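You operate a simulated robot arm through the tools that you are given. There is no shell and no other tool.

You run a simulated robot arm. Do the job below in one go: nothing can be reset, and whatever is moved stays where it is left.

TASK
Switch off at the green frame, park the plug and move the container to OUT.
Fine: at the cold rack; off before the plug is pulled; the plug goes on the green pad; green slider to FREE before the container is lifted. The other containers, switches, sliders and plugs stay as they are.
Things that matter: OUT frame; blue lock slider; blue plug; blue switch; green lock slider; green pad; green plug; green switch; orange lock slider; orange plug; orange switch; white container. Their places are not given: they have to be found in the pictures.

The check looks at the end state, three seconds after you hand in, the way a careful person would. Anything else that was tipped, shoved, dropped, spilled or broken makes it a failure.

THE ROBOT
A 7-joint arm with a two-finger parallel gripper, fixed in place. Base frame: the origin is on the floor under the middle of its stand, x ahead of it, y to its left, z up; the work surface is at about z = 0.76. Lengths are in m, angles in degrees, forces in N, time in s.
It reaches about 1.247 m from its shoulder. Its first joint turns from -132.0 to 132.0 degrees. Payload 3.91 kg.
Tool frame: the origin (TCP) lies between the finger pads and is the grasp point; the fingertips stand 0.03 m ahead of it; z points along the fingers, y is the line along which they close. Largest opening 0.11 m; finger width 0.02, thickness 0.01; the body of the gripper, 0.048 by 0.112 m, starts 0.055 m behind the TCP.
Orientation is that of the tool frame in the base frame, as [roll, pitch, yaw] about the fixed x, y, z axes, in that order (R = Rz(yaw) Ry(pitch) Rx(roll)). With the fingers straight down and closing along the base's y, the tool's x points along the base's -x, its y along +y and its z along -z.

THE INTERFACE
- The arm moves only by the tool step_arm. Its argument "plan" is a list of rows, each a list of 7 numbers: the opening, from 0 (shut) to 1 (fully open), then the shift along the base's x, y, z in m, then the turn, a rotation vector about the base's x, y, z in degrees. In form: [[fingers, tx, ty, tz, wx, wy, wz], ...]. A call has 1 to 20 rows; each row shifts and turns the commanded pose from where the row before left it. A row lasts 0.2 s, in which the tool goes at most 0.05 m and 8.6 degrees; a call with a longer step from one row to the next is refused whole, and so is a gripper value outside its range. Where a pose cannot be reached the arm comes as near as it can. A force on the tool above 40 N (or 10 N above the force at the start of the call, whichever is more), or a blocked arm, ends the call early, and 0.2 s more pass. The fingers move at their own pace (about 0.108 m/s each) and stop on an object; they squeeze with about 28 N. The grip force told is the motor's: it shows also when the fingers shut on nothing. Time passes only in rows, and 0.2 s behind the last, so rows that do not move let the fingers close. It gives the time, the measured TCP pose, the force on the tool (base axes), the opening and the grip force at its end, in the units of the frame above (readings bear some noise), with the torque about the TCP (base axes, N m) and any sound that the robot's microphone picked up.
- Cameras (640 x 400 px; columns grow to the right, rows downward): "scene" is fixed at [0.3933, 0.4938, 1.3101]; the picture's right is [0.88, 0.47, 0.00], its down [0.39, -0.74, -0.55] and it looks along [-0.26, 0.48, -0.84] (base axes); focal length 275 px, centre (320, 200). "wrist" rides on the gripper at [0.072, 0.017, -0.103] in the tool frame; the picture's right is [-0.23, 0.97, 0.00], its down [-0.76, -0.18, -0.62] and it looks along [-0.61, -0.14, 0.78] (tool axes); focal length 222 px, centre (320, 200).
- camera(camera): a new picture of that camera. No time passes.
- locate(camera, pixels): for up to 12 pixels [column, row] of the newest picture of that camera ("zoom" is the newest enlarged one), the place [x, y, z] in the base frame of the surface seen there, good to about 0.002 m, but the place of the scene camera against the robot may be out by one fixed shift of up to 0.025 m in any direction. No time passes.
- zoom(camera, box): a new picture of the part [left, top, right, bottom] of that camera's present view, enlarged. No time passes.
- sign_off(): hands the job in; it is judged then, once.

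Unless the task says otherwise, let go and move clear before handing in.

The tools are called after "Emit:" as name(argument=value, ...) on one line, values as JSON. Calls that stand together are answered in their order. step_arm: Moves the arm, as the interface text tells. Its arguments: {"type":"object","properties":{"plan":{"type":"array"}},"required":["plan"]} The other tools are called the same way: camera (camera) takes a picture; locate (camera, pixels) gives the place of the surface under pixels of a picture; zoom (camera, box) takes an enlarged picture of a part of a camera's view; sign_off () hands the job in.

At the start:

```text
time_s: 0.0
ee_pos: [0.1735, 0.7258, 1.0397]
orientation: [-180.0, -0.1, 179.9]
wrist_force: [-0.3, -0.8, 0.3]
torque: [0.02, 0.01, 0.02]
width: 0.1099
grip_force: 0.1
```

scene: 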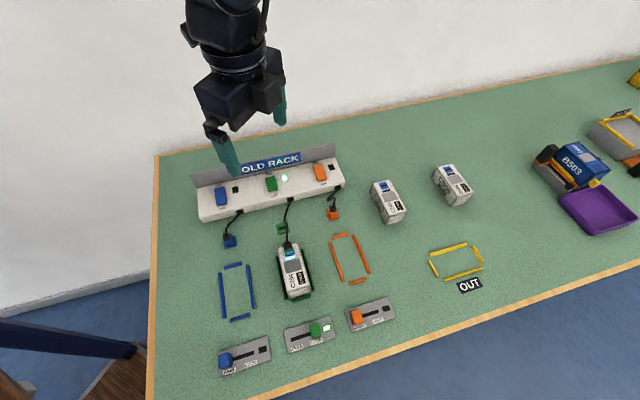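
wrist: 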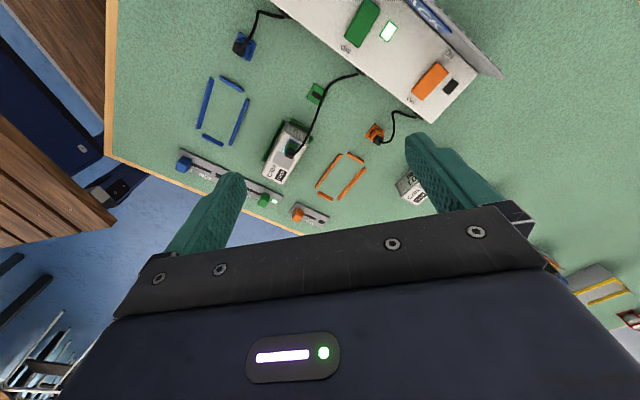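

The scene picture shows the cold rack around (270,185), the green switch near (271,184), the container in the green frame near (292,270) and the green slider near (316,330). I'll zoom in on these before moving.

Emit:
zoom(camera="scene", box=[180, 140, 360, 252])

Emit:
zoom(camera="scene", box=[200, 210, 400, 380])

Emit:
zoom(camera="wrist", box=[160, 0, 480, 220])

```text
3.56 times, centred on (270, 196) of scene
```

zoom: 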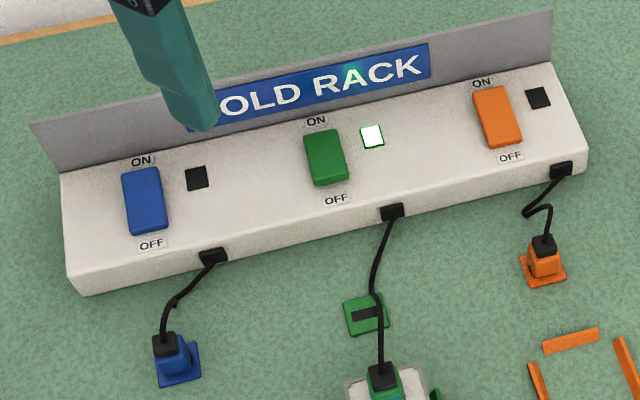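

```text
2.35 times, centred on (300, 295) of scene
```

zoom: 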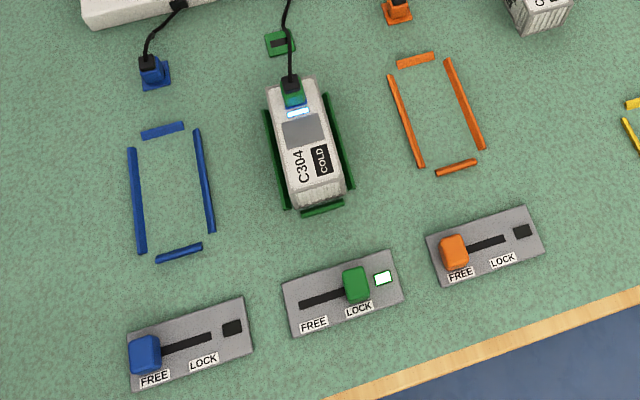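

```text
1.82 times, centred on (320, 110) of wrist
```

zoom: 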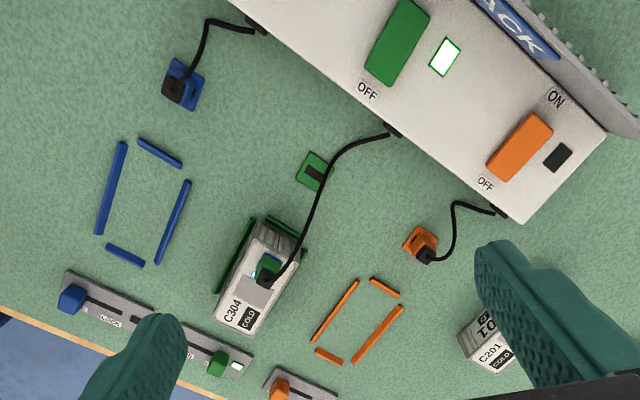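

The zooms show the green rocker switch, currently ON with its lamp lit, the plug in the top of the container, and the green slider at LOCK. Next I'll locate these points in both cameras to find the scene camera's shift.

Emit:
locate(camera="wrist", pixels=[[362, 22], [388, 32], [430, 80], [316, 93], [292, 148], [272, 178], [263, 199], [183, 163], [297, 215], [375, 133], [243, 45], [355, 72]])

Emit:
locate(camera="scene", pixels=[[271, 184], [284, 178], [320, 172], [282, 229], [289, 246], [298, 280], [316, 330], [224, 361], [357, 317], [333, 212], [230, 240], [289, 200]])

```text
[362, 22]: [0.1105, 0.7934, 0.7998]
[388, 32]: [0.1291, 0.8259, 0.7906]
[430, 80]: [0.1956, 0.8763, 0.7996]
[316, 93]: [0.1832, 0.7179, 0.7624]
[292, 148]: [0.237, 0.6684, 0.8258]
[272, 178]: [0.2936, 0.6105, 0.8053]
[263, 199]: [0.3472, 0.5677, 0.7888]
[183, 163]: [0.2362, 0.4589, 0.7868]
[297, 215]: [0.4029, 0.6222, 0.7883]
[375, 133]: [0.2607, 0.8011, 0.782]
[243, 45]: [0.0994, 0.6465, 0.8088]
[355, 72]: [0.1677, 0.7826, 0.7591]
```

```text
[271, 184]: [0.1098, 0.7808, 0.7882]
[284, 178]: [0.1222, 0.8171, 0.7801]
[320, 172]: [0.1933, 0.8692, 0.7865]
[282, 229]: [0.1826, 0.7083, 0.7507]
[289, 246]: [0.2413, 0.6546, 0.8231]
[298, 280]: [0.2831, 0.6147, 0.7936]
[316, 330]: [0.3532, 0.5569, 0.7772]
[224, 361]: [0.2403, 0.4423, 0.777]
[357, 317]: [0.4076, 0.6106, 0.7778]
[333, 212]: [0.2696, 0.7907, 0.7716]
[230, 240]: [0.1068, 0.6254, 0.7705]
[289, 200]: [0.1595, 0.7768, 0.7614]
```

Wrist and scene readings differ by about (0, -0.01, -0.011), so I'll rely mainly on the wrist camera. Next I'll zoom on the OUT frame (456,261) and the container and plug (290,262).

Emit:
zoom(camera="scene", box=[370, 150, 530, 300])

Emit:
zoom(camera="scene", box=[260, 215, 330, 310])

Emit:
zoom(camera="scene", box=[275, 295, 405, 365])

Emit:
zoom(camera="scene", box=[250, 160, 340, 215])

```text
2.67 times, centred on (450, 225) of scene
```

zoom: 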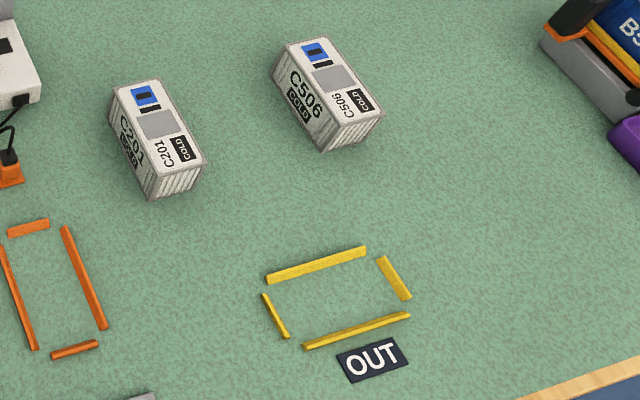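

```text
4.21 times, centred on (295, 262) of scene
```

zoom: 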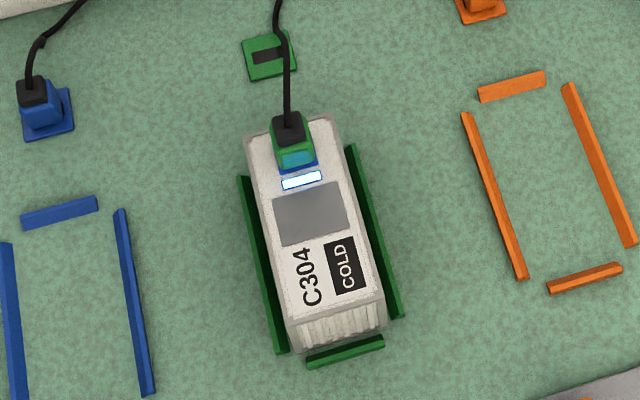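

```text
4.92 times, centred on (340, 330) of scene
```

zoom: 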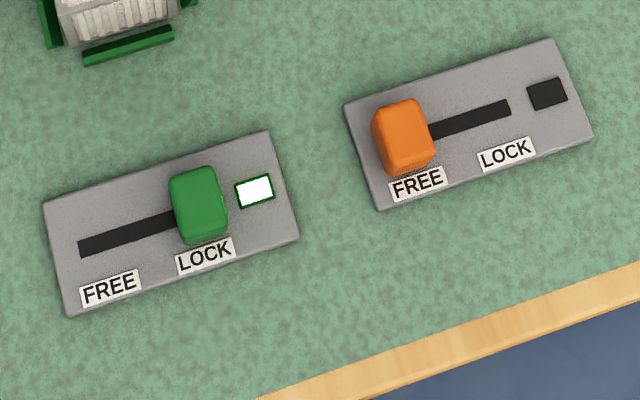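

```text
7.11 times, centred on (295, 188) of scene
```

zoom: 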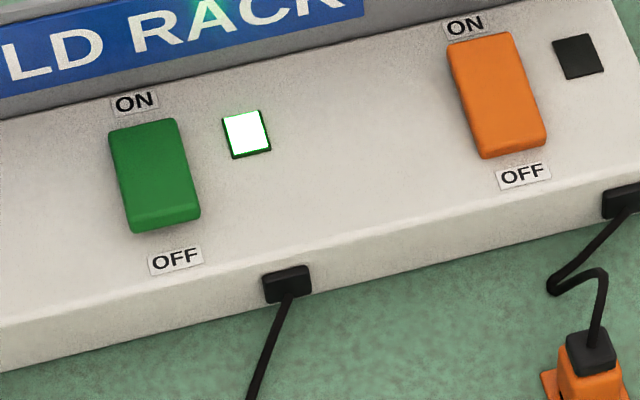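

The OUT frame's long side runs along the rack direction, so the container will need a turn of about 90°. I'll locate the corners of the OUT frame and of the container.

Emit:
locate(camera="scene", pixels=[[430.8, 255], [467, 244], [445, 279.5], [482.5, 268.5], [429.8, 261], [437.3, 275.5], [473, 248], [482.5, 261.5], [456, 261], [417, 190], [389, 208], [455, 205]])

Emit:
zoom(camera="scene", box=[260, 215, 330, 310])

Emit:
locate(camera="zoom", pixels=[[247, 142], [330, 118], [296, 325], [380, 297], [290, 125], [297, 158], [268, 50], [265, 60], [300, 180], [310, 215], [282, 345], [400, 310]])

```text
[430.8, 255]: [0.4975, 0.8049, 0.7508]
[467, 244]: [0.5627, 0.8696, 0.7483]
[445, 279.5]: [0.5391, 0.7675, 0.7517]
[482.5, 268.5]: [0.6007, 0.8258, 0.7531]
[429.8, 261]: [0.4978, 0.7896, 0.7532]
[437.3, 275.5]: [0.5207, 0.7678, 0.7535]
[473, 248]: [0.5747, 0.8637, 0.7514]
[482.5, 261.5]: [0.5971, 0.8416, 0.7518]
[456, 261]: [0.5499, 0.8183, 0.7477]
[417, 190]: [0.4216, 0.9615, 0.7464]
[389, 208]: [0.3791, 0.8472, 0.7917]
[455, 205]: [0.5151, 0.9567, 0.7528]
```

```text
4.21 times, centred on (295, 262) of scene
```

zoom: 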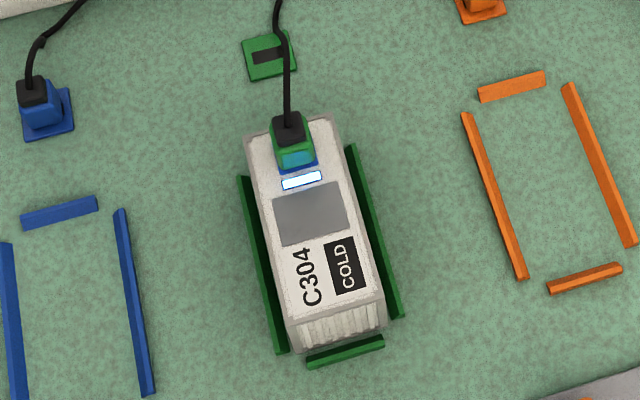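

```text
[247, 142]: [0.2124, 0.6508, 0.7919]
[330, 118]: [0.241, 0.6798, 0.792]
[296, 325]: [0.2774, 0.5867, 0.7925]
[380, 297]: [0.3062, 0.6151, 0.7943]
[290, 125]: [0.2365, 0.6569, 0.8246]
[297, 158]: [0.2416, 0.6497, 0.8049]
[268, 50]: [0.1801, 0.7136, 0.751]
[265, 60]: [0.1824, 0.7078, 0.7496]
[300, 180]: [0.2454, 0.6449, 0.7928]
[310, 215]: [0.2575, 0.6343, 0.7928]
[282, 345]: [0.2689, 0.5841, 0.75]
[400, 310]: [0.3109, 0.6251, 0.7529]
```

The container measures about 0.041 × 0.091 × 0.043 m, and the inside of the OUT frame is about 0.05 × 0.10 m. I'll zoom the wrist view on the green switch and on the plug to get exact places.

Emit:
zoom(camera="wrist", box=[330, 0, 490, 100])

Emit:
locate(camera="zoom", pixels=[[155, 0], [190, 15], [60, 160], [115, 185], [110, 100], [80, 172], [370, 330], [430, 345], [400, 360], [470, 255], [100, 145], [140, 60]])

Emit:
zoom(camera="wrist", box=[240, 70, 360, 220])

Emit:
locate(camera="zoom", pixels=[[250, 65], [260, 75], [320, 200], [250, 195], [200, 300], [245, 215], [270, 160], [340, 170]])

```text
4.00 times, centred on (410, 50) of wrist
```

zoom: 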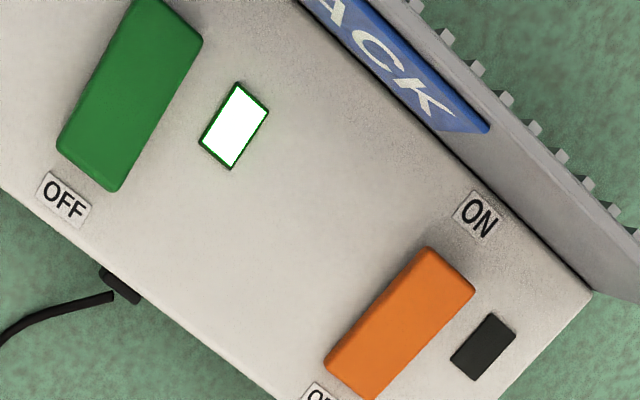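

```text
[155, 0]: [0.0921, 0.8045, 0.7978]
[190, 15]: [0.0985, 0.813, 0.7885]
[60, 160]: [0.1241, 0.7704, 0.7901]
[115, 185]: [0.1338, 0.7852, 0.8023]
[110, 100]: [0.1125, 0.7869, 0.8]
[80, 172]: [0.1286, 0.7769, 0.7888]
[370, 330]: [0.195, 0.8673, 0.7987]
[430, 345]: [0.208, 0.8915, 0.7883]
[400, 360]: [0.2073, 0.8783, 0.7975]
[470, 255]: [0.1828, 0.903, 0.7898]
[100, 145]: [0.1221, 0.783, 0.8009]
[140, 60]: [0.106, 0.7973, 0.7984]
```

```text
2.67 times, centred on (300, 145) of wrist
```

zoom: 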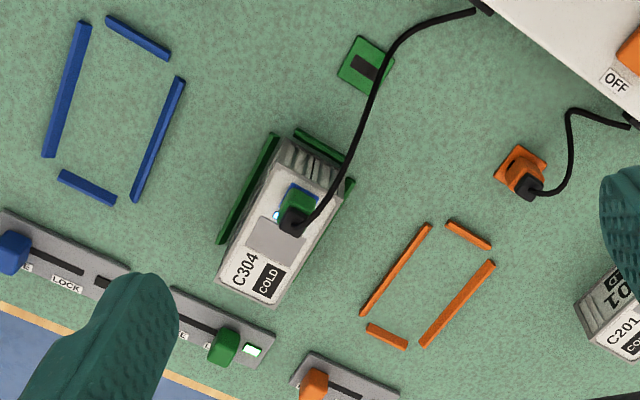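

```text
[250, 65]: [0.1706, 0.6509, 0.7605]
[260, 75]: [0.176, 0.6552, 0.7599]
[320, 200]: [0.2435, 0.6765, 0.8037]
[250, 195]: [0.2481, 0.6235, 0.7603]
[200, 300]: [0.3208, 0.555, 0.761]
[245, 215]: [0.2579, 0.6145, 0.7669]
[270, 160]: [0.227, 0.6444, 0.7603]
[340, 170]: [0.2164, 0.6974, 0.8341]
```

The rocker's OFF end stands higher (0.802) than its ON end (0.798), so it needs a press on the OFF end near (0.124, 0.781). I'll measure the full rocker in the scene zoom and compare it with the wrist readings.

Emit:
zoom(camera="scene", box=[250, 160, 340, 215])

Emit:
locate(camera="zoom", pixels=[[115, 132], [172, 122], [195, 203], [137, 217], [155, 170], [167, 208], [143, 127], [247, 133], [175, 262], [500, 95], [350, 220], [75, 250]])

Emit:
zoom(camera="scene", box=[275, 295, 405, 365])

Emit:
locate(camera="zoom", pixels=[[180, 180], [208, 172], [222, 228], [192, 236], [82, 248], [170, 224], [195, 200], [150, 200], [150, 250], [405, 130], [505, 107], [255, 190]])

```text
7.11 times, centred on (295, 188) of scene
```

zoom: 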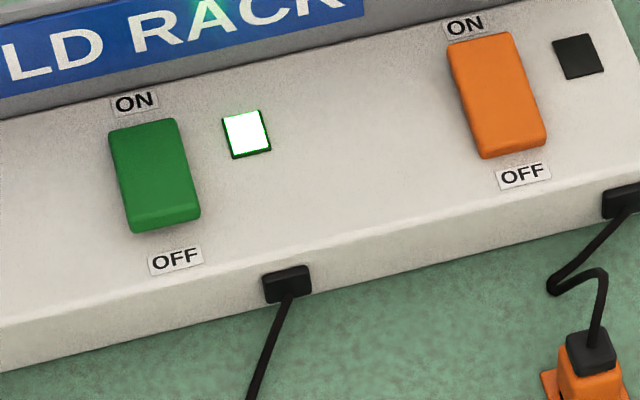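

```text
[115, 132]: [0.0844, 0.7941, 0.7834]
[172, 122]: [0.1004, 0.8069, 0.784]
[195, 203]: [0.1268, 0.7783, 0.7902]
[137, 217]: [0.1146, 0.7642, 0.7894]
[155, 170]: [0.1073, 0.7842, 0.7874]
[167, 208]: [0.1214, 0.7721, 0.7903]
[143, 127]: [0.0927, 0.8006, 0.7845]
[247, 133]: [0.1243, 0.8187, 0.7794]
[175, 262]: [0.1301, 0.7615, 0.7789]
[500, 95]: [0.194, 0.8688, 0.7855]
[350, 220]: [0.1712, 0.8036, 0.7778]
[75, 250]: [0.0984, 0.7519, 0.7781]
```

```text
4.92 times, centred on (340, 330) of scene
```

zoom: 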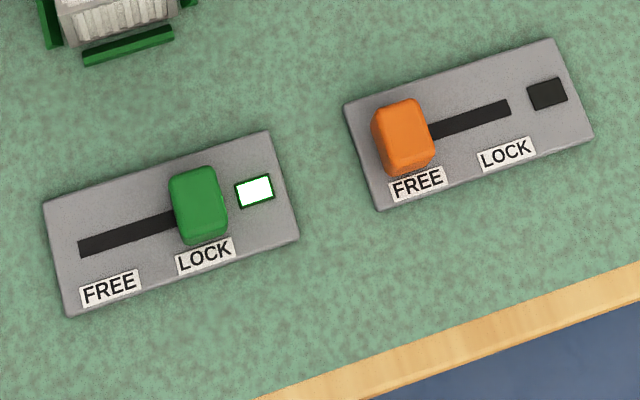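

```text
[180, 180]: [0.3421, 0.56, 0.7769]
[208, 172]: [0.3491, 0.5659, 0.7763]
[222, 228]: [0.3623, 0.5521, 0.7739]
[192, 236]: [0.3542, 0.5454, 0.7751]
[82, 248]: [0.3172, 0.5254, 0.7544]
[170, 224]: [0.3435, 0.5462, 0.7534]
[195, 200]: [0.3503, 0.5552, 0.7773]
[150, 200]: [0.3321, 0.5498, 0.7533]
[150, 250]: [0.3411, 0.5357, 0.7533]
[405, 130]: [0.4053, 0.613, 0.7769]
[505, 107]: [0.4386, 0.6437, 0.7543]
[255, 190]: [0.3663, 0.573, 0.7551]
```

Wrist minus scene is about (+0.003, +0.008, +0.011). Before descending I'll check the height of the sign panel behind the switch, at scene pixels (335,144), (192,178) and (270,158).

Emit:
locate(camera="scene", pixels=[[335, 144], [300, 152], [193, 179], [300, 160], [336, 158], [245, 165], [289, 206], [340, 186]])

Emit:
step_arm(plan=[[0.5, -0.008, 0.009, 0, 0, 0, -7.5], [0, -0.008, 0.009, 0, 0, 0, -7.5], [0, -0.008, 0.009, 0, 0, 0, -7.5], [0, -0.008, 0.009, 0, 0, 0, -7.5], [0, -0.008, 0.009, 0, 0, 0, -7.5], [0, -0.0095, 0.01, 0, 0, 0, -7.5], [0, 0, 0, 0, 0, 0, 0]])

Emit:
camera(camera="wrist")

Emit:
camera(camera="scene")

```text
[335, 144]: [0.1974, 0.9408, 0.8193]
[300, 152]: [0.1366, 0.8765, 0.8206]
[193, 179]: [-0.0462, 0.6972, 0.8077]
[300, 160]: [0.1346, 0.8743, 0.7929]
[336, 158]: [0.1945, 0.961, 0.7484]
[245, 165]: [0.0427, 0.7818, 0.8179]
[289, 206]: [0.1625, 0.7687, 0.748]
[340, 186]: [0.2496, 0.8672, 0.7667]
```

```text
time_s: 1.6
ee_pos: [0.1232, 0.7797, 1.0381]
orientation: [-180.0, 0.1, 135.0]
wrist_force: [0.5, -0.7, -0.2]
torque: [0.01, 0.0, -0.01]
width: 0.0
grip_force: 27.8
```

```text
taken
```

wrist: 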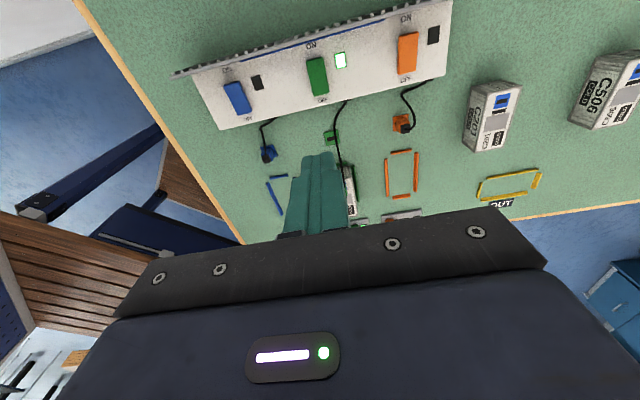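

```text
taken
```

scene: 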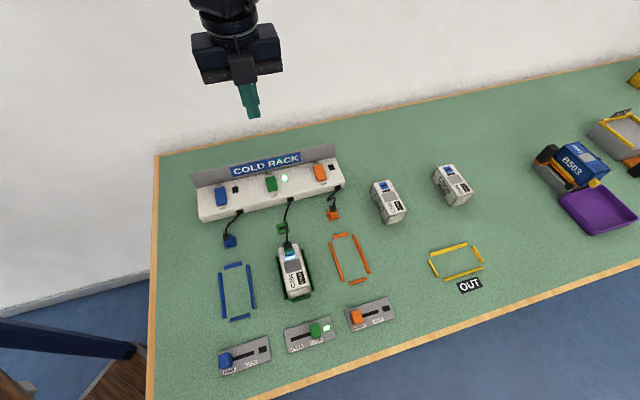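

The sign panel's top is only about 0.832, so the gripper body clears it. The wrist view shows the green switch at (317,76); I'll zoom there and locate it precisely.

Emit:
zoom(camera="wrist", box=[260, 30, 388, 110])

Emit:
locate(camera="wrist", pixels=[[311, 60], [322, 58], [328, 91], [315, 95], [317, 76], [321, 90], [340, 60], [407, 52], [237, 98], [330, 137], [404, 123], [267, 153]])

```text
5.00 times, centred on (324, 70) of wrist
```

zoom: 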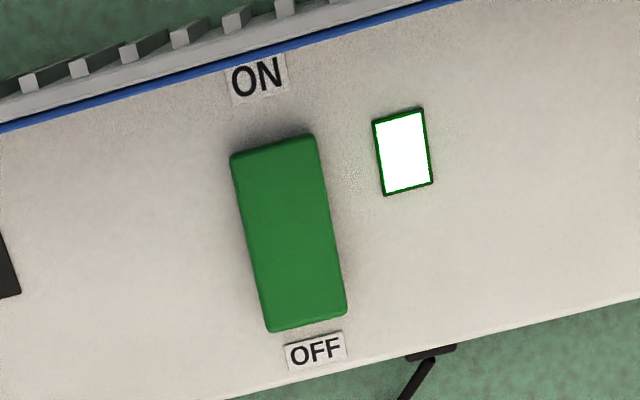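

```text
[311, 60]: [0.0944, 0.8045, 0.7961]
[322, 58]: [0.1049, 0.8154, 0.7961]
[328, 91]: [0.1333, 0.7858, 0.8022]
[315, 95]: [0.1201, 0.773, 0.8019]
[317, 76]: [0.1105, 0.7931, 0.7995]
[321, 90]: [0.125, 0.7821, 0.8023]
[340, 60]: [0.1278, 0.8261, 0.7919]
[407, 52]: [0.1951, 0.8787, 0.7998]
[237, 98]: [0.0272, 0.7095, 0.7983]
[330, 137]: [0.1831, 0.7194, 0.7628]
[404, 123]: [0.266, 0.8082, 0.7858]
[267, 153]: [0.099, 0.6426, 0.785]
```

The rocker's OFF edge is at about (0.127, 0.779) and its top is at 0.802. I'll descend with closed fingers to just above the OFF end and check.

Emit:
step_arm(plan=[[0, 0.0005, 0.002, -0.04, 0, 0, 0], [0, 0, 0, -0.04, 0, 0, 0], [0, 0, 0, -0.04, 0, 0, 0], [0, 0, 0, -0.04, 0, 0, 0], [0, 0, 0, -0.03, 0, 0, 0], [0, 0, 0, 0, 0, 0, 0]])

Emit:
camera(camera="wrist")

Emit:
zoom(camera="scene", box=[220, 130, 340, 230])

```text
time_s: 3.0
ee_pos: [0.1226, 0.7838, 0.8477]
orientation: [179.9, 0.0, 135.0]
wrist_force: [-0.7, 0.1, 0.0]
torque: [0.04, -0.01, 0.02]
width: 0.0
grip_force: 28.2
```

```text
taken
```

wrist: 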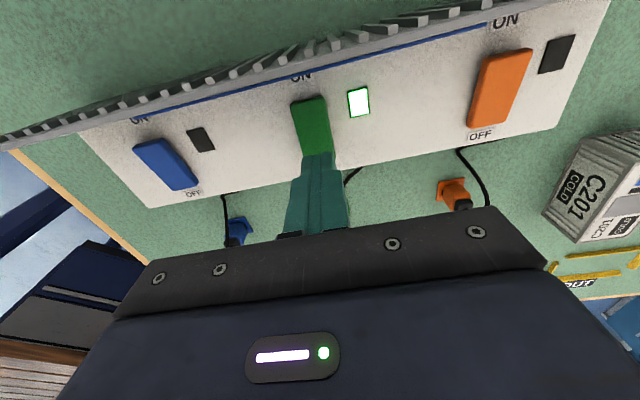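

```text
4.00 times, centred on (280, 180) of scene
```

zoom: 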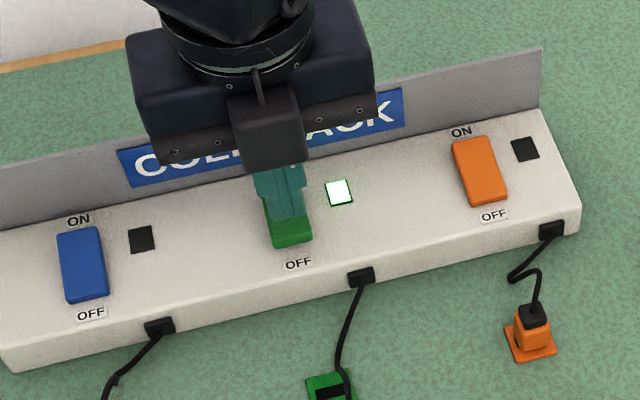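

The fingertips are above the OFF half of the rocker, with the tip at about 0.818 and the lamp still lit. I'll press down in small steps and watch the force and the sound.

Emit:
step_arm(plan=[[0, 0.002, -0.002, -0.006, 0, 0, 0], [0, 0, 0, -0.006, 0, 0, 0], [0, 0, 0, -0.004, 0, 0, 0], [0, 0, 0, -0.002, 0, 0, 0], [0, 0, 0, -0.002, 0, 0, 0], [0, 0, 0, -0.002, 0, 0, 0]])

Emit:
camera(camera="wrist")

Emit:
zoom(camera="scene", box=[220, 130, 340, 230])

```text
time_s: 4.4
ee_pos: [0.1264, 0.7816, 0.8287]
orientation: [179.9, -0.1, 135.0]
wrist_force: [0.6, -6.3, 27.9]
torque: [-0.02, 0.27, -0.3]
width: 0.0001
grip_force: 27.6
```

```text
taken
```

wrist: 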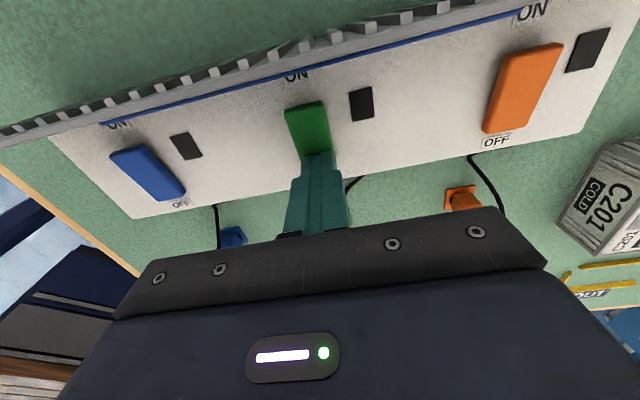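

```text
4.00 times, centred on (280, 180) of scene
```

zoom: 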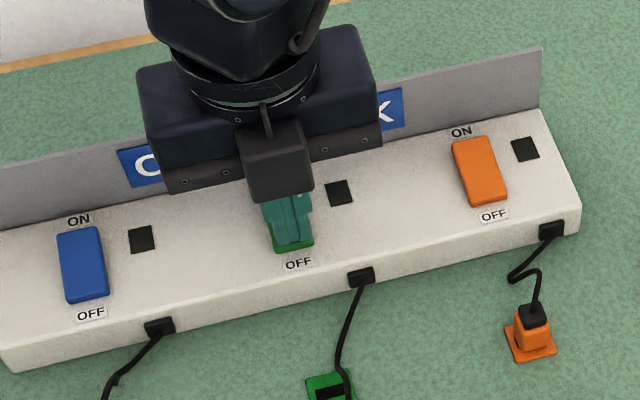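

The green lamp at wrist (361,103) has gone dark. I'll lift off and check that the switch stays OFF.

Emit:
step_arm(plan=[[0, 0, 0, 0.01, 0, 0, 0], [0, 0, 0, 0.03, 0, 0, 0], [0, 0, 0, 0.04, 0, 0, 0], [0, 0, 0, 0.04, 0, 0, 0], [0, 0, 0, 0.03, 0, 0, 0], [0, 0, 0, 0, 0, 0, 0]])

Emit:
camera(camera="wrist")

Emit:
zoom(camera="wrist", box=[220, 40, 420, 220])

Emit:
zoom(camera="scene", box=[220, 130, 340, 230])

```text
time_s: 5.8
ee_pos: [0.1262, 0.7781, 0.9767]
orientation: [-179.9, 0.0, 135.0]
wrist_force: [-0.4, 0.5, 0.4]
torque: [0.01, -0.01, -0.02]
width: 0.0
grip_force: 27.9
```

```text
taken
```

wrist: 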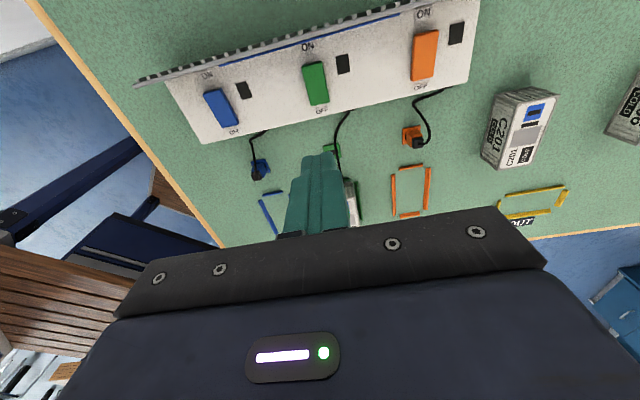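

```text
2.22 times, centred on (320, 130) of wrist
```

zoom: 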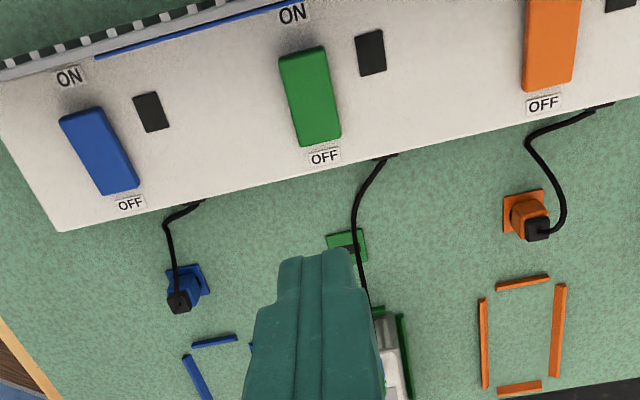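

```text
4.00 times, centred on (280, 180) of scene
```

zoom: 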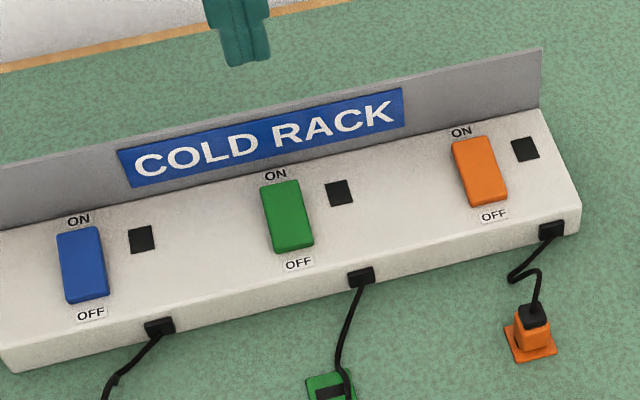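

The green rocker now rests with its OFF end down and its lamp dark. Next I'll open the gripper and move above the plug in the container, near (0.24, 0.664).

Emit:
step_arm(plan=[[0.7, 0.0285, -0.0285, 0, 0, 0, 0], [0.7, 0.0285, -0.0285, 0, 0, 0, 0], [0.7, 0.0285, -0.0285, 0, 0, 0, 0], [0.7, 0.0285, -0.0285, 0, 0, 0, 0], [0.7, 0, 0, 0, 0, 0, 0]])

Emit:
camera(camera="wrist")

Emit:
zoom(camera="wrist", box=[250, 50, 410, 200])

Emit:
zoom(camera="scene", box=[240, 180, 340, 310])

```text
time_s: 7.0
ee_pos: [0.2423, 0.6658, 0.9785]
orientation: [-180.0, -0.1, 135.0]
wrist_force: [0.3, -0.2, -0.4]
torque: [0.0, 0.0, 0.02]
width: 0.0768
grip_force: 0.1
```

```text
taken
```

wrist: 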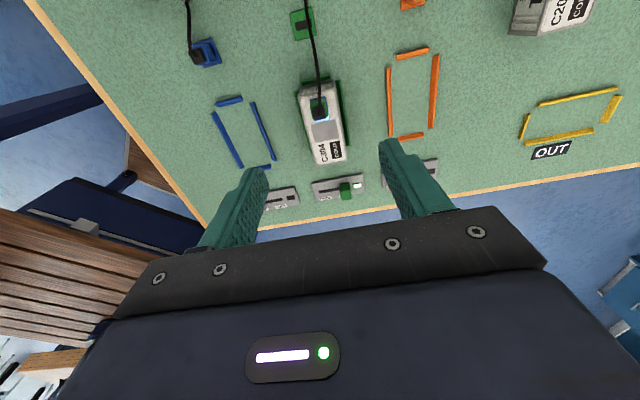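

```text
2.67 times, centred on (330, 125) of wrist
```

zoom: 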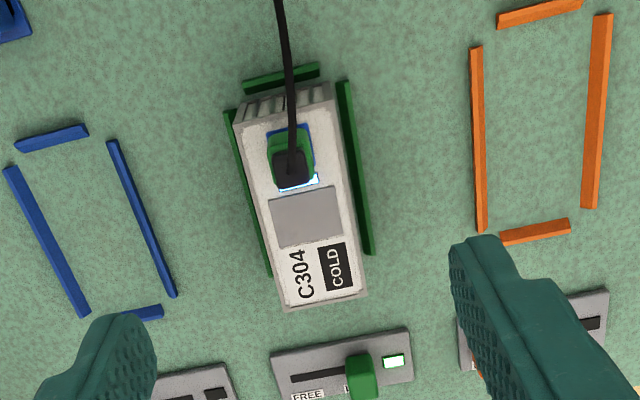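

```text
3.08 times, centred on (290, 245) of scene
```

zoom: 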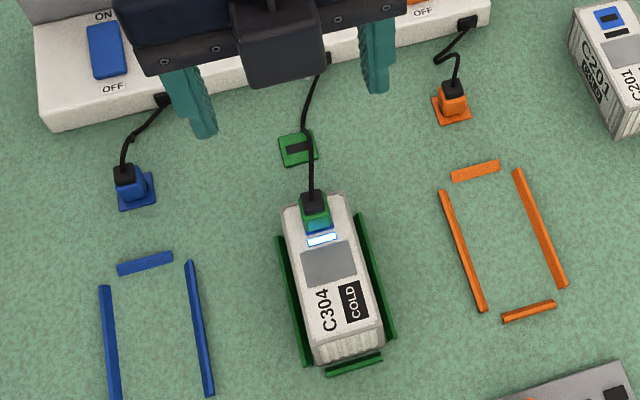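

The plug sits at wrist (319,108), with its black cap on top and the cable leading back to the rack. I'll locate the plug and the container corners.

Emit:
locate(camera="wrist", pixels=[[319, 112], [312.6, 110], [326, 108], [318.7, 101], [300.5, 98.5], [333.5, 90], [317.5, 162.5], [345.5, 158.5], [311, 99], [302, 25], [319, 116], [305, 17]])

Emit:
zoom(camera="wrist", box=[290, 75, 350, 125])

Emit:
locate(camera="zoom", pixels=[[200, 200], [330, 200], [265, 200], [300, 300], [260, 320], [340, 310], [280, 250], [320, 250], [230, 250], [360, 250], [280, 190], [300, 340]])

```text
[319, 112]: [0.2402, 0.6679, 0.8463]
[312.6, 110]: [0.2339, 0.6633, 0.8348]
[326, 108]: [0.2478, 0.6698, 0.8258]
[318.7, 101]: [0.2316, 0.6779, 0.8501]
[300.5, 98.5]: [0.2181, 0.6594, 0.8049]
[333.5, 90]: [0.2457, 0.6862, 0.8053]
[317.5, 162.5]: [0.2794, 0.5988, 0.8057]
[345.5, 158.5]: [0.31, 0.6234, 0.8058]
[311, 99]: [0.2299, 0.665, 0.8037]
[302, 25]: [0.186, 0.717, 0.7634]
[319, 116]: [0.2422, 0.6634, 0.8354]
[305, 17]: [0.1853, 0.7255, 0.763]
```

```text
8.00 times, centred on (320, 100) of wrist
```

zoom: 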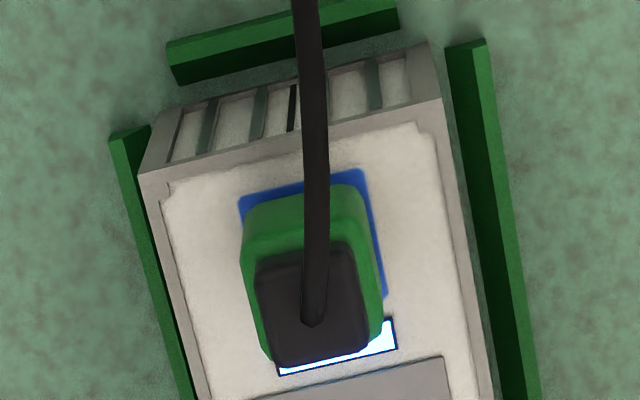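

```text
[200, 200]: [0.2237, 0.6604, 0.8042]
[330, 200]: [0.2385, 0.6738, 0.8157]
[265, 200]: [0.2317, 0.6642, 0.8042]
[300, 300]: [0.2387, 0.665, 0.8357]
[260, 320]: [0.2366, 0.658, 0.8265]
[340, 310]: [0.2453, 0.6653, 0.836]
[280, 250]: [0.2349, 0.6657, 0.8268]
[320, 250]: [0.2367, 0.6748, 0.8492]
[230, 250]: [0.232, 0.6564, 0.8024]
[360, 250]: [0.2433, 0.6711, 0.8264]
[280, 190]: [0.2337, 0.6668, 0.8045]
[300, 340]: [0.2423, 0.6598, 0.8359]
```

The plug body is about 0.018 m wide, spans z 0.8045–0.8265, and is centred near (0.2405, 0.665). I'll narrow the fingers to about 0.05 m and descend above it, then check.

Emit:
step_arm(plan=[[0.45, -0.0015, -0.001, -0.035, 0, 0, 0], [0.45, 0, 0, -0.035, 0, 0, 0], [0.45, 0, 0, -0.035, 0, 0, 0], [0.45, 0, 0, -0.01, 0, 0, 0], [0.45, 0, 0, 0, 0, 0, 0]])

Emit:
camera(camera="wrist")

Emit:
zoom(camera="wrist", box=[240, 60, 400, 200])

Emit:
zoom(camera="scene", box=[240, 180, 340, 310])

```text
time_s: 8.2
ee_pos: [0.239, 0.6669, 0.8609]
orientation: [179.9, 0.0, 134.9]
wrist_force: [0.4, -0.1, 0.9]
torque: [0.0, 0.03, 0.01]
width: 0.0496
grip_force: 0.0
```

```text
taken
```

wrist: 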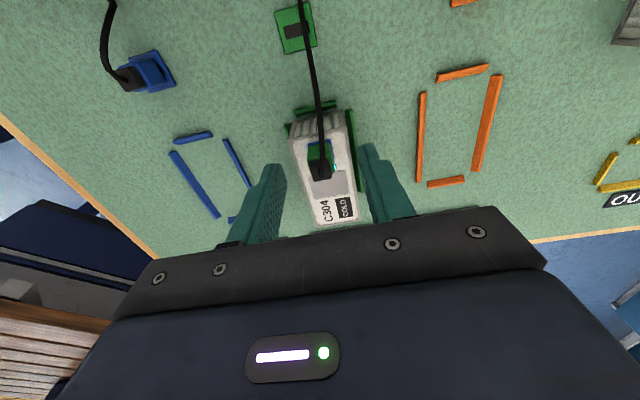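

```text
2.86 times, centred on (320, 130) of wrist
```

zoom: 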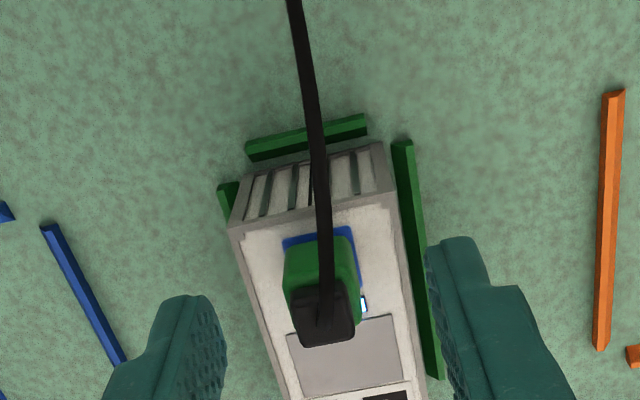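

```text
3.08 times, centred on (290, 245) of scene
```

zoom: 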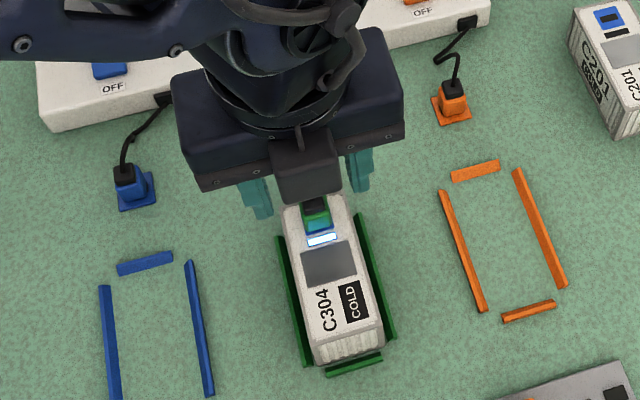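

The plug is between the fingers. I'll locate its cap and body again at this closer range to fine-tune the centring.

Emit:
locate(camera="wrist", pixels=[[313, 169], [329, 164], [318, 177.5], [330, 175.5], [324, 172], [310, 157], [330.5, 153], [308, 147], [331, 143], [320, 178]])

Emit:
zoom(camera="wrist", box=[285, 130, 357, 190])

Emit:
locate(camera="zoom", pixels=[[228, 280], [225, 230], [420, 230], [400, 200], [240, 180], [400, 300], [260, 320], [390, 380], [280, 400], [310, 350]])

```text
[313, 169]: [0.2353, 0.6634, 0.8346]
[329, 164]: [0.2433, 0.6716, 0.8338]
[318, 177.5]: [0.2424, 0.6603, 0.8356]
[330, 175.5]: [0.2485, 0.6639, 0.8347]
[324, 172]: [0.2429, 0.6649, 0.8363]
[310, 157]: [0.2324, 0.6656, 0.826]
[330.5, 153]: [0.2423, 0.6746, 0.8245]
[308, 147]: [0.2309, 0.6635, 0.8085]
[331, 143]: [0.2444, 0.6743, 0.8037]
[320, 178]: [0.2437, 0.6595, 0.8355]
```

```text
6.67 times, centred on (321, 160) of wrist
```

zoom: 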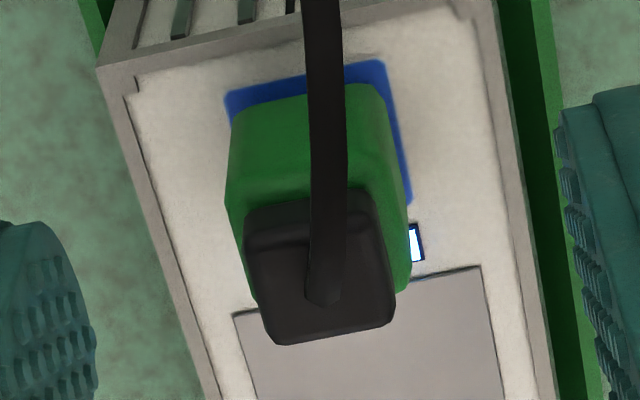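

```text
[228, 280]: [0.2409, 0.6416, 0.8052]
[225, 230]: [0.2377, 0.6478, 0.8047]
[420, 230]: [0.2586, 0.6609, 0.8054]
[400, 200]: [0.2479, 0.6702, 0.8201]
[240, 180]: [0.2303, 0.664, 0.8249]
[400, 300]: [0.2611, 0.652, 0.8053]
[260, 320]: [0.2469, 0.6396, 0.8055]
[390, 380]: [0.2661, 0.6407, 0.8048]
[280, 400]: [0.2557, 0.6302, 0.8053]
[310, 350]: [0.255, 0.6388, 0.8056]
```

The plug is centred near (0.2415, 0.665), with its body top at about 0.826. I'll descend to TCP ≈ 0.8385, keeping the tips about 4 mm above the container top, and then close.

Emit:
step_arm(plan=[[0.45, 0.001, -0.0015, -0.012, 0, 0, 0], [0.45, 0, 0, -0.01, 0, 0, 0], [0.45, 0, 0, 0, 0, 0, 0]])

Emit:
camera(camera="wrist")

Emit:
zoom(camera="wrist", box=[240, 90, 400, 220])

```text
time_s: 9.0
ee_pos: [0.2392, 0.6648, 0.8401]
orientation: [-179.9, 0.0, 135.0]
wrist_force: [-0.3, 0.6, -0.1]
torque: [0.0, -0.01, 0.03]
width: 0.0494
grip_force: 0.1
```

```text
taken
```

wrist: 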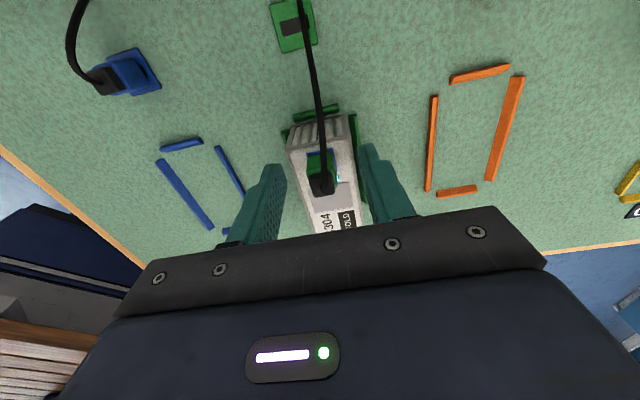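

```text
3.08 times, centred on (320, 155) of wrist
```

zoom: 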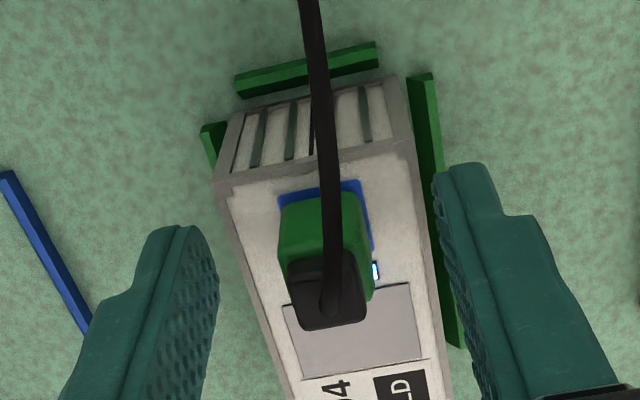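

The finger inner faces at zoom (215,270) and (437,215) straddle the plug centre evenly. I'll close on the plug now.

Emit:
step_arm(plan=[[0.25, 0, 0, -0.001, 0, 0, 0], [0.12, 0, 0, 0, 0, 0, 0], [0, 0, 0, 0, 0, 0, 0], [0, 0, 0, 0, 0, 0, 0]])

Emit:
camera(camera="wrist")

Emit:
zoom(camera="wrist", box=[240, 90, 400, 220])

```text
time_s: 10.0
ee_pos: [0.2397, 0.6635, 0.8387]
orientation: [-179.9, 0.0, 135.0]
wrist_force: [-0.1, 0.8, -0.2]
torque: [-0.02, 0.03, 0.03]
width: 0.0168
grip_force: 28.6
```

```text
taken
```

wrist: 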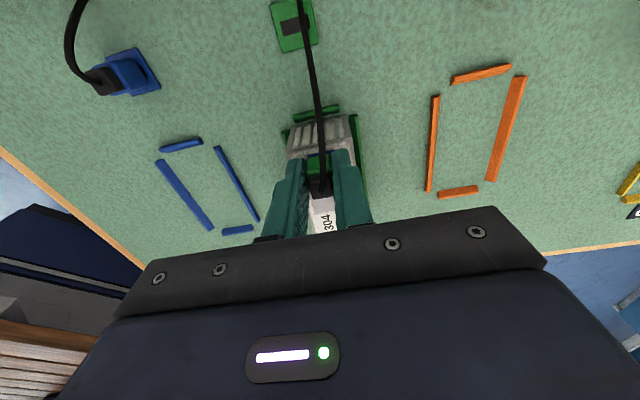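

```text
3.08 times, centred on (320, 155) of wrist
```

zoom: 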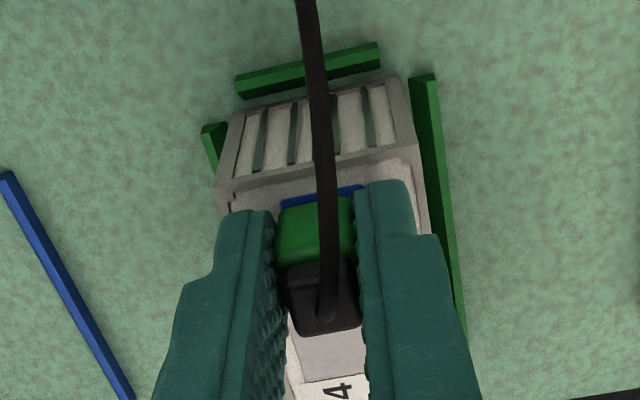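

The fingers have stopped on the plug at width 0.0168 with 28.6 N. I'll pull straight up slowly.

Emit:
step_arm(plan=[[0, 0, 0, 0.003, 0, 0, 0], [0, 0, 0, 0.004, 0, 0, 0], [0, 0, 0, 0.005, 0, 0, 0], [0, 0, 0, 0.006, 0, 0, 0], [0, 0, 0, 0.008, 0, 0, 0], [0, 0, 0, 0.01, 0, 0, 0], [0, 0, 0, 0, 0, 0, 0]])

Emit:
camera(camera="wrist")

Emit:
zoom(camera="wrist", box=[240, 60, 400, 220])

Emit:
zoom(camera="scene", box=[220, 180, 360, 310])

```text
time_s: 11.6
ee_pos: [0.2405, 0.6646, 0.8742]
orientation: [-180.0, 0.0, 135.0]
wrist_force: [-0.2, 0.1, -0.7]
torque: [-0.03, -0.02, -0.01]
width: 0.0171
grip_force: 28.1
```

```text
taken
```

wrist: 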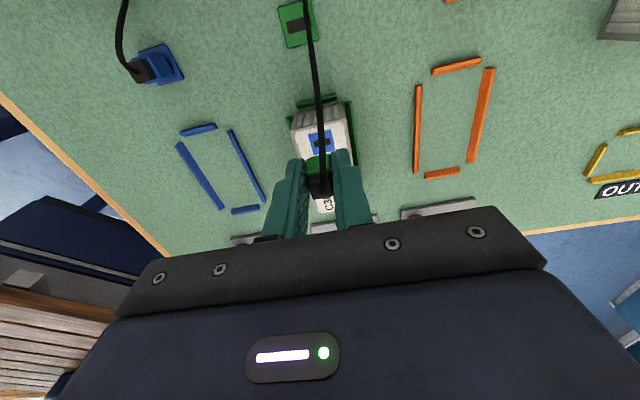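

```text
2.50 times, centred on (320, 140) of wrist
```

zoom: 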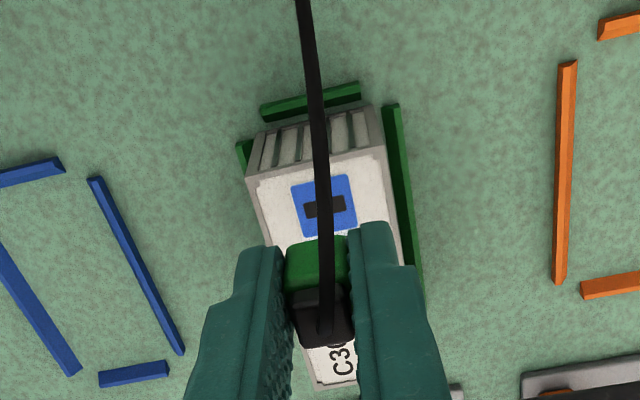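

```text
3.08 times, centred on (290, 245) of scene
```

zoom: 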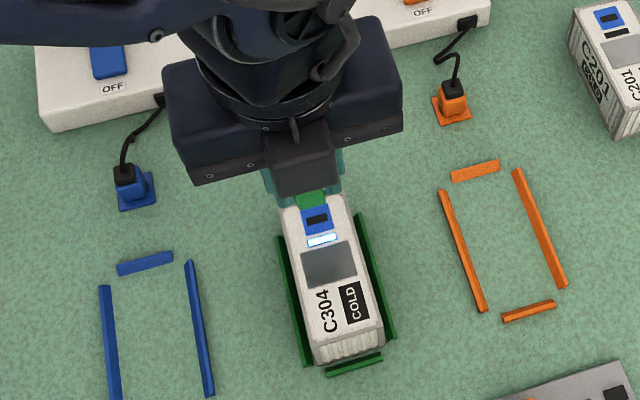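

The plug is out: the blue socket shows at zoom (323,205) and the container stayed put. Next I'll locate the green pad, near wrist (297,25).

Emit:
zoom(camera="wrist", box=[260, 0, 340, 60])

Emit:
locate(camera="zoom", pixels=[[150, 70], [345, 20], [430, 310], [230, 370], [280, 200], [240, 215], [320, 195], [375, 35], [300, 110], [310, 320]])

Emit:
locate(camera="wrist", pixels=[[314, 135], [329, 133], [321, 141], [309, 132], [331, 129], [334, 150], [312, 154]])

```text
6.67 times, centred on (300, 30) of wrist
```

zoom: 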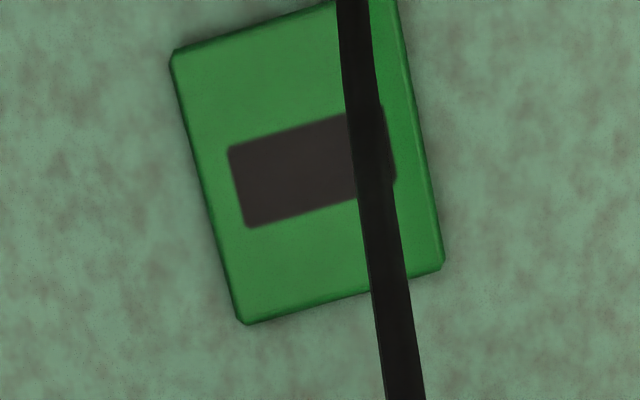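

```text
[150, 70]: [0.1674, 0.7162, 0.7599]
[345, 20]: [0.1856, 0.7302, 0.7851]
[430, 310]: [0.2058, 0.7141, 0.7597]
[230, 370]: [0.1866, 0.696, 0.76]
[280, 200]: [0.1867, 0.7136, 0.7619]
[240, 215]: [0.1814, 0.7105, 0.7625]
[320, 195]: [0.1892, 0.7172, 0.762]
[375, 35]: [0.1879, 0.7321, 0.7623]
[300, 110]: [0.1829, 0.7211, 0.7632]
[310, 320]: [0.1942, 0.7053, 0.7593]
```

```text
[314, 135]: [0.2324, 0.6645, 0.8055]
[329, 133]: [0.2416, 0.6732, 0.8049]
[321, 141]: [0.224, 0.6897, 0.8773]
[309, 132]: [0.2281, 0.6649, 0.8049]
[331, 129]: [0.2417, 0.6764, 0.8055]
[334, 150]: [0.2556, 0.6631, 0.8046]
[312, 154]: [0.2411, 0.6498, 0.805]
```

The pad's slot centre is at about (0.186, 0.7187), 0.079 m from the socket along the container's centre line. I'll carry the plug there at this height and check before lowering.

Emit:
step_arm(plan=[[0, -0.014, 0.014, 0.004, 0, 0, 0], [0, -0.014, 0.014, 0, 0, 0, 0], [0, -0.014, 0.014, 0, 0, 0, 0], [0, -0.0139, 0.0137, 0, 0, 0, 0], [0, 0, 0, -0.02, 0, 0, 0], [0, 0, 0, -0.02, 0, 0, 0], [0, 0, 0, 0, 0, 0, 0]])

Emit:
camera(camera="wrist")

Emit:
zoom(camera="wrist", box=[240, 60, 400, 220])

Emit:
zoom(camera="scene", box=[220, 180, 360, 310])

```text
time_s: 13.2
ee_pos: [0.1841, 0.7175, 0.8401]
orientation: [179.9, -0.1, 135.0]
wrist_force: [1.0, -0.3, -0.7]
torque: [-0.01, -0.03, -0.02]
width: 0.0168
grip_force: 28.0
```

```text
taken
```

wrist: 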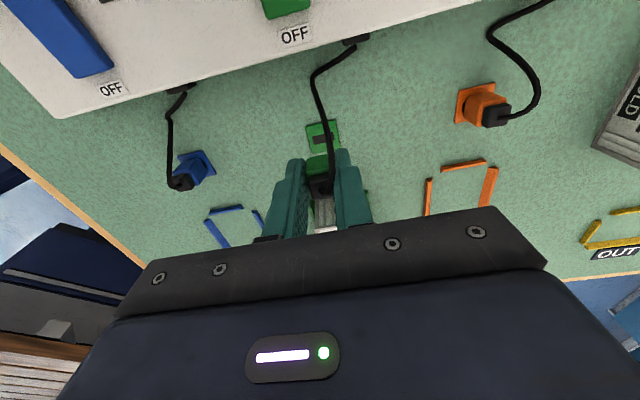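

```text
2.50 times, centred on (320, 140) of wrist
```

zoom: 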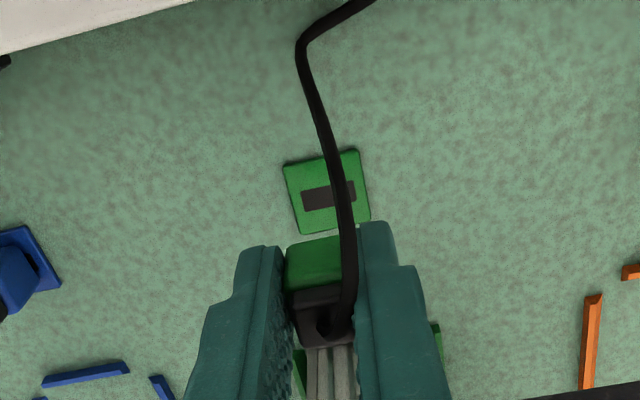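

```text
3.08 times, centred on (290, 245) of scene
```

zoom: 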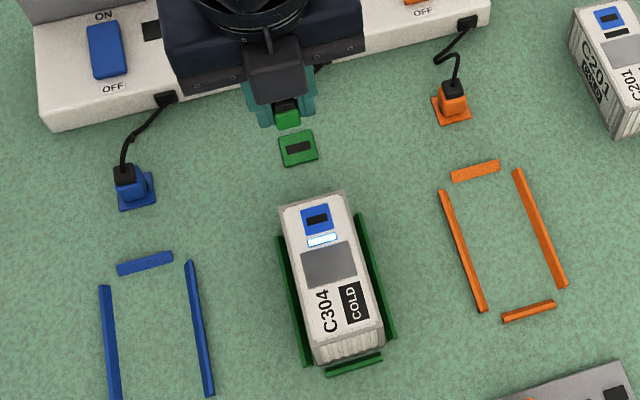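

The plug hangs over the pad area. I'll re-measure the pad's corners and slot from this closer wrist view before lowering.

Emit:
locate(camera="wrist", pixels=[[323, 138.5], [315, 140], [332.5, 136], [307, 127.5], [334.5, 121.5], [339, 146.5], [312.5, 152], [320, 131], [321, 148]])

Emit:
zoom(camera="scene", box=[260, 200, 320, 245])

Emit:
locate(camera="zoom", pixels=[[230, 290], [300, 270], [265, 280]])

```text
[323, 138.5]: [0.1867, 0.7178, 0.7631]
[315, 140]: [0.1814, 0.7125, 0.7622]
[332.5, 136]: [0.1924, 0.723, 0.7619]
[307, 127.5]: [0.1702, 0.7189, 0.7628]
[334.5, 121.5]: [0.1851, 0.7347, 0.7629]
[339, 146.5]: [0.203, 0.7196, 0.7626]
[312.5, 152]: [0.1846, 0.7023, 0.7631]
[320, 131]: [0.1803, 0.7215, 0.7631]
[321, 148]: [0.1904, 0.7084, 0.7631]
```

```text
8.89 times, centred on (290, 222) of scene
```

zoom: 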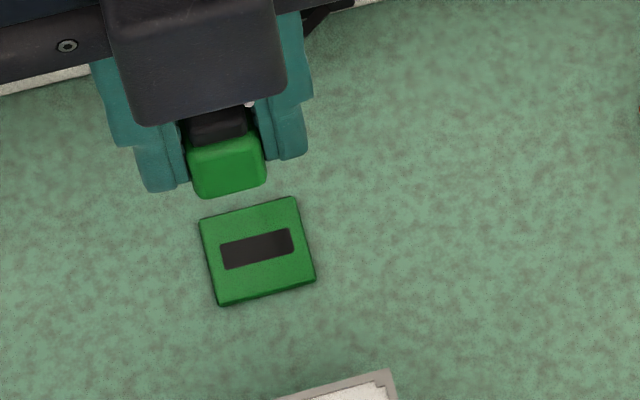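

```text
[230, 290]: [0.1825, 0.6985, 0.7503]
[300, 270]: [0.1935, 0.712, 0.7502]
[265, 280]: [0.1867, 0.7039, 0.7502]
```

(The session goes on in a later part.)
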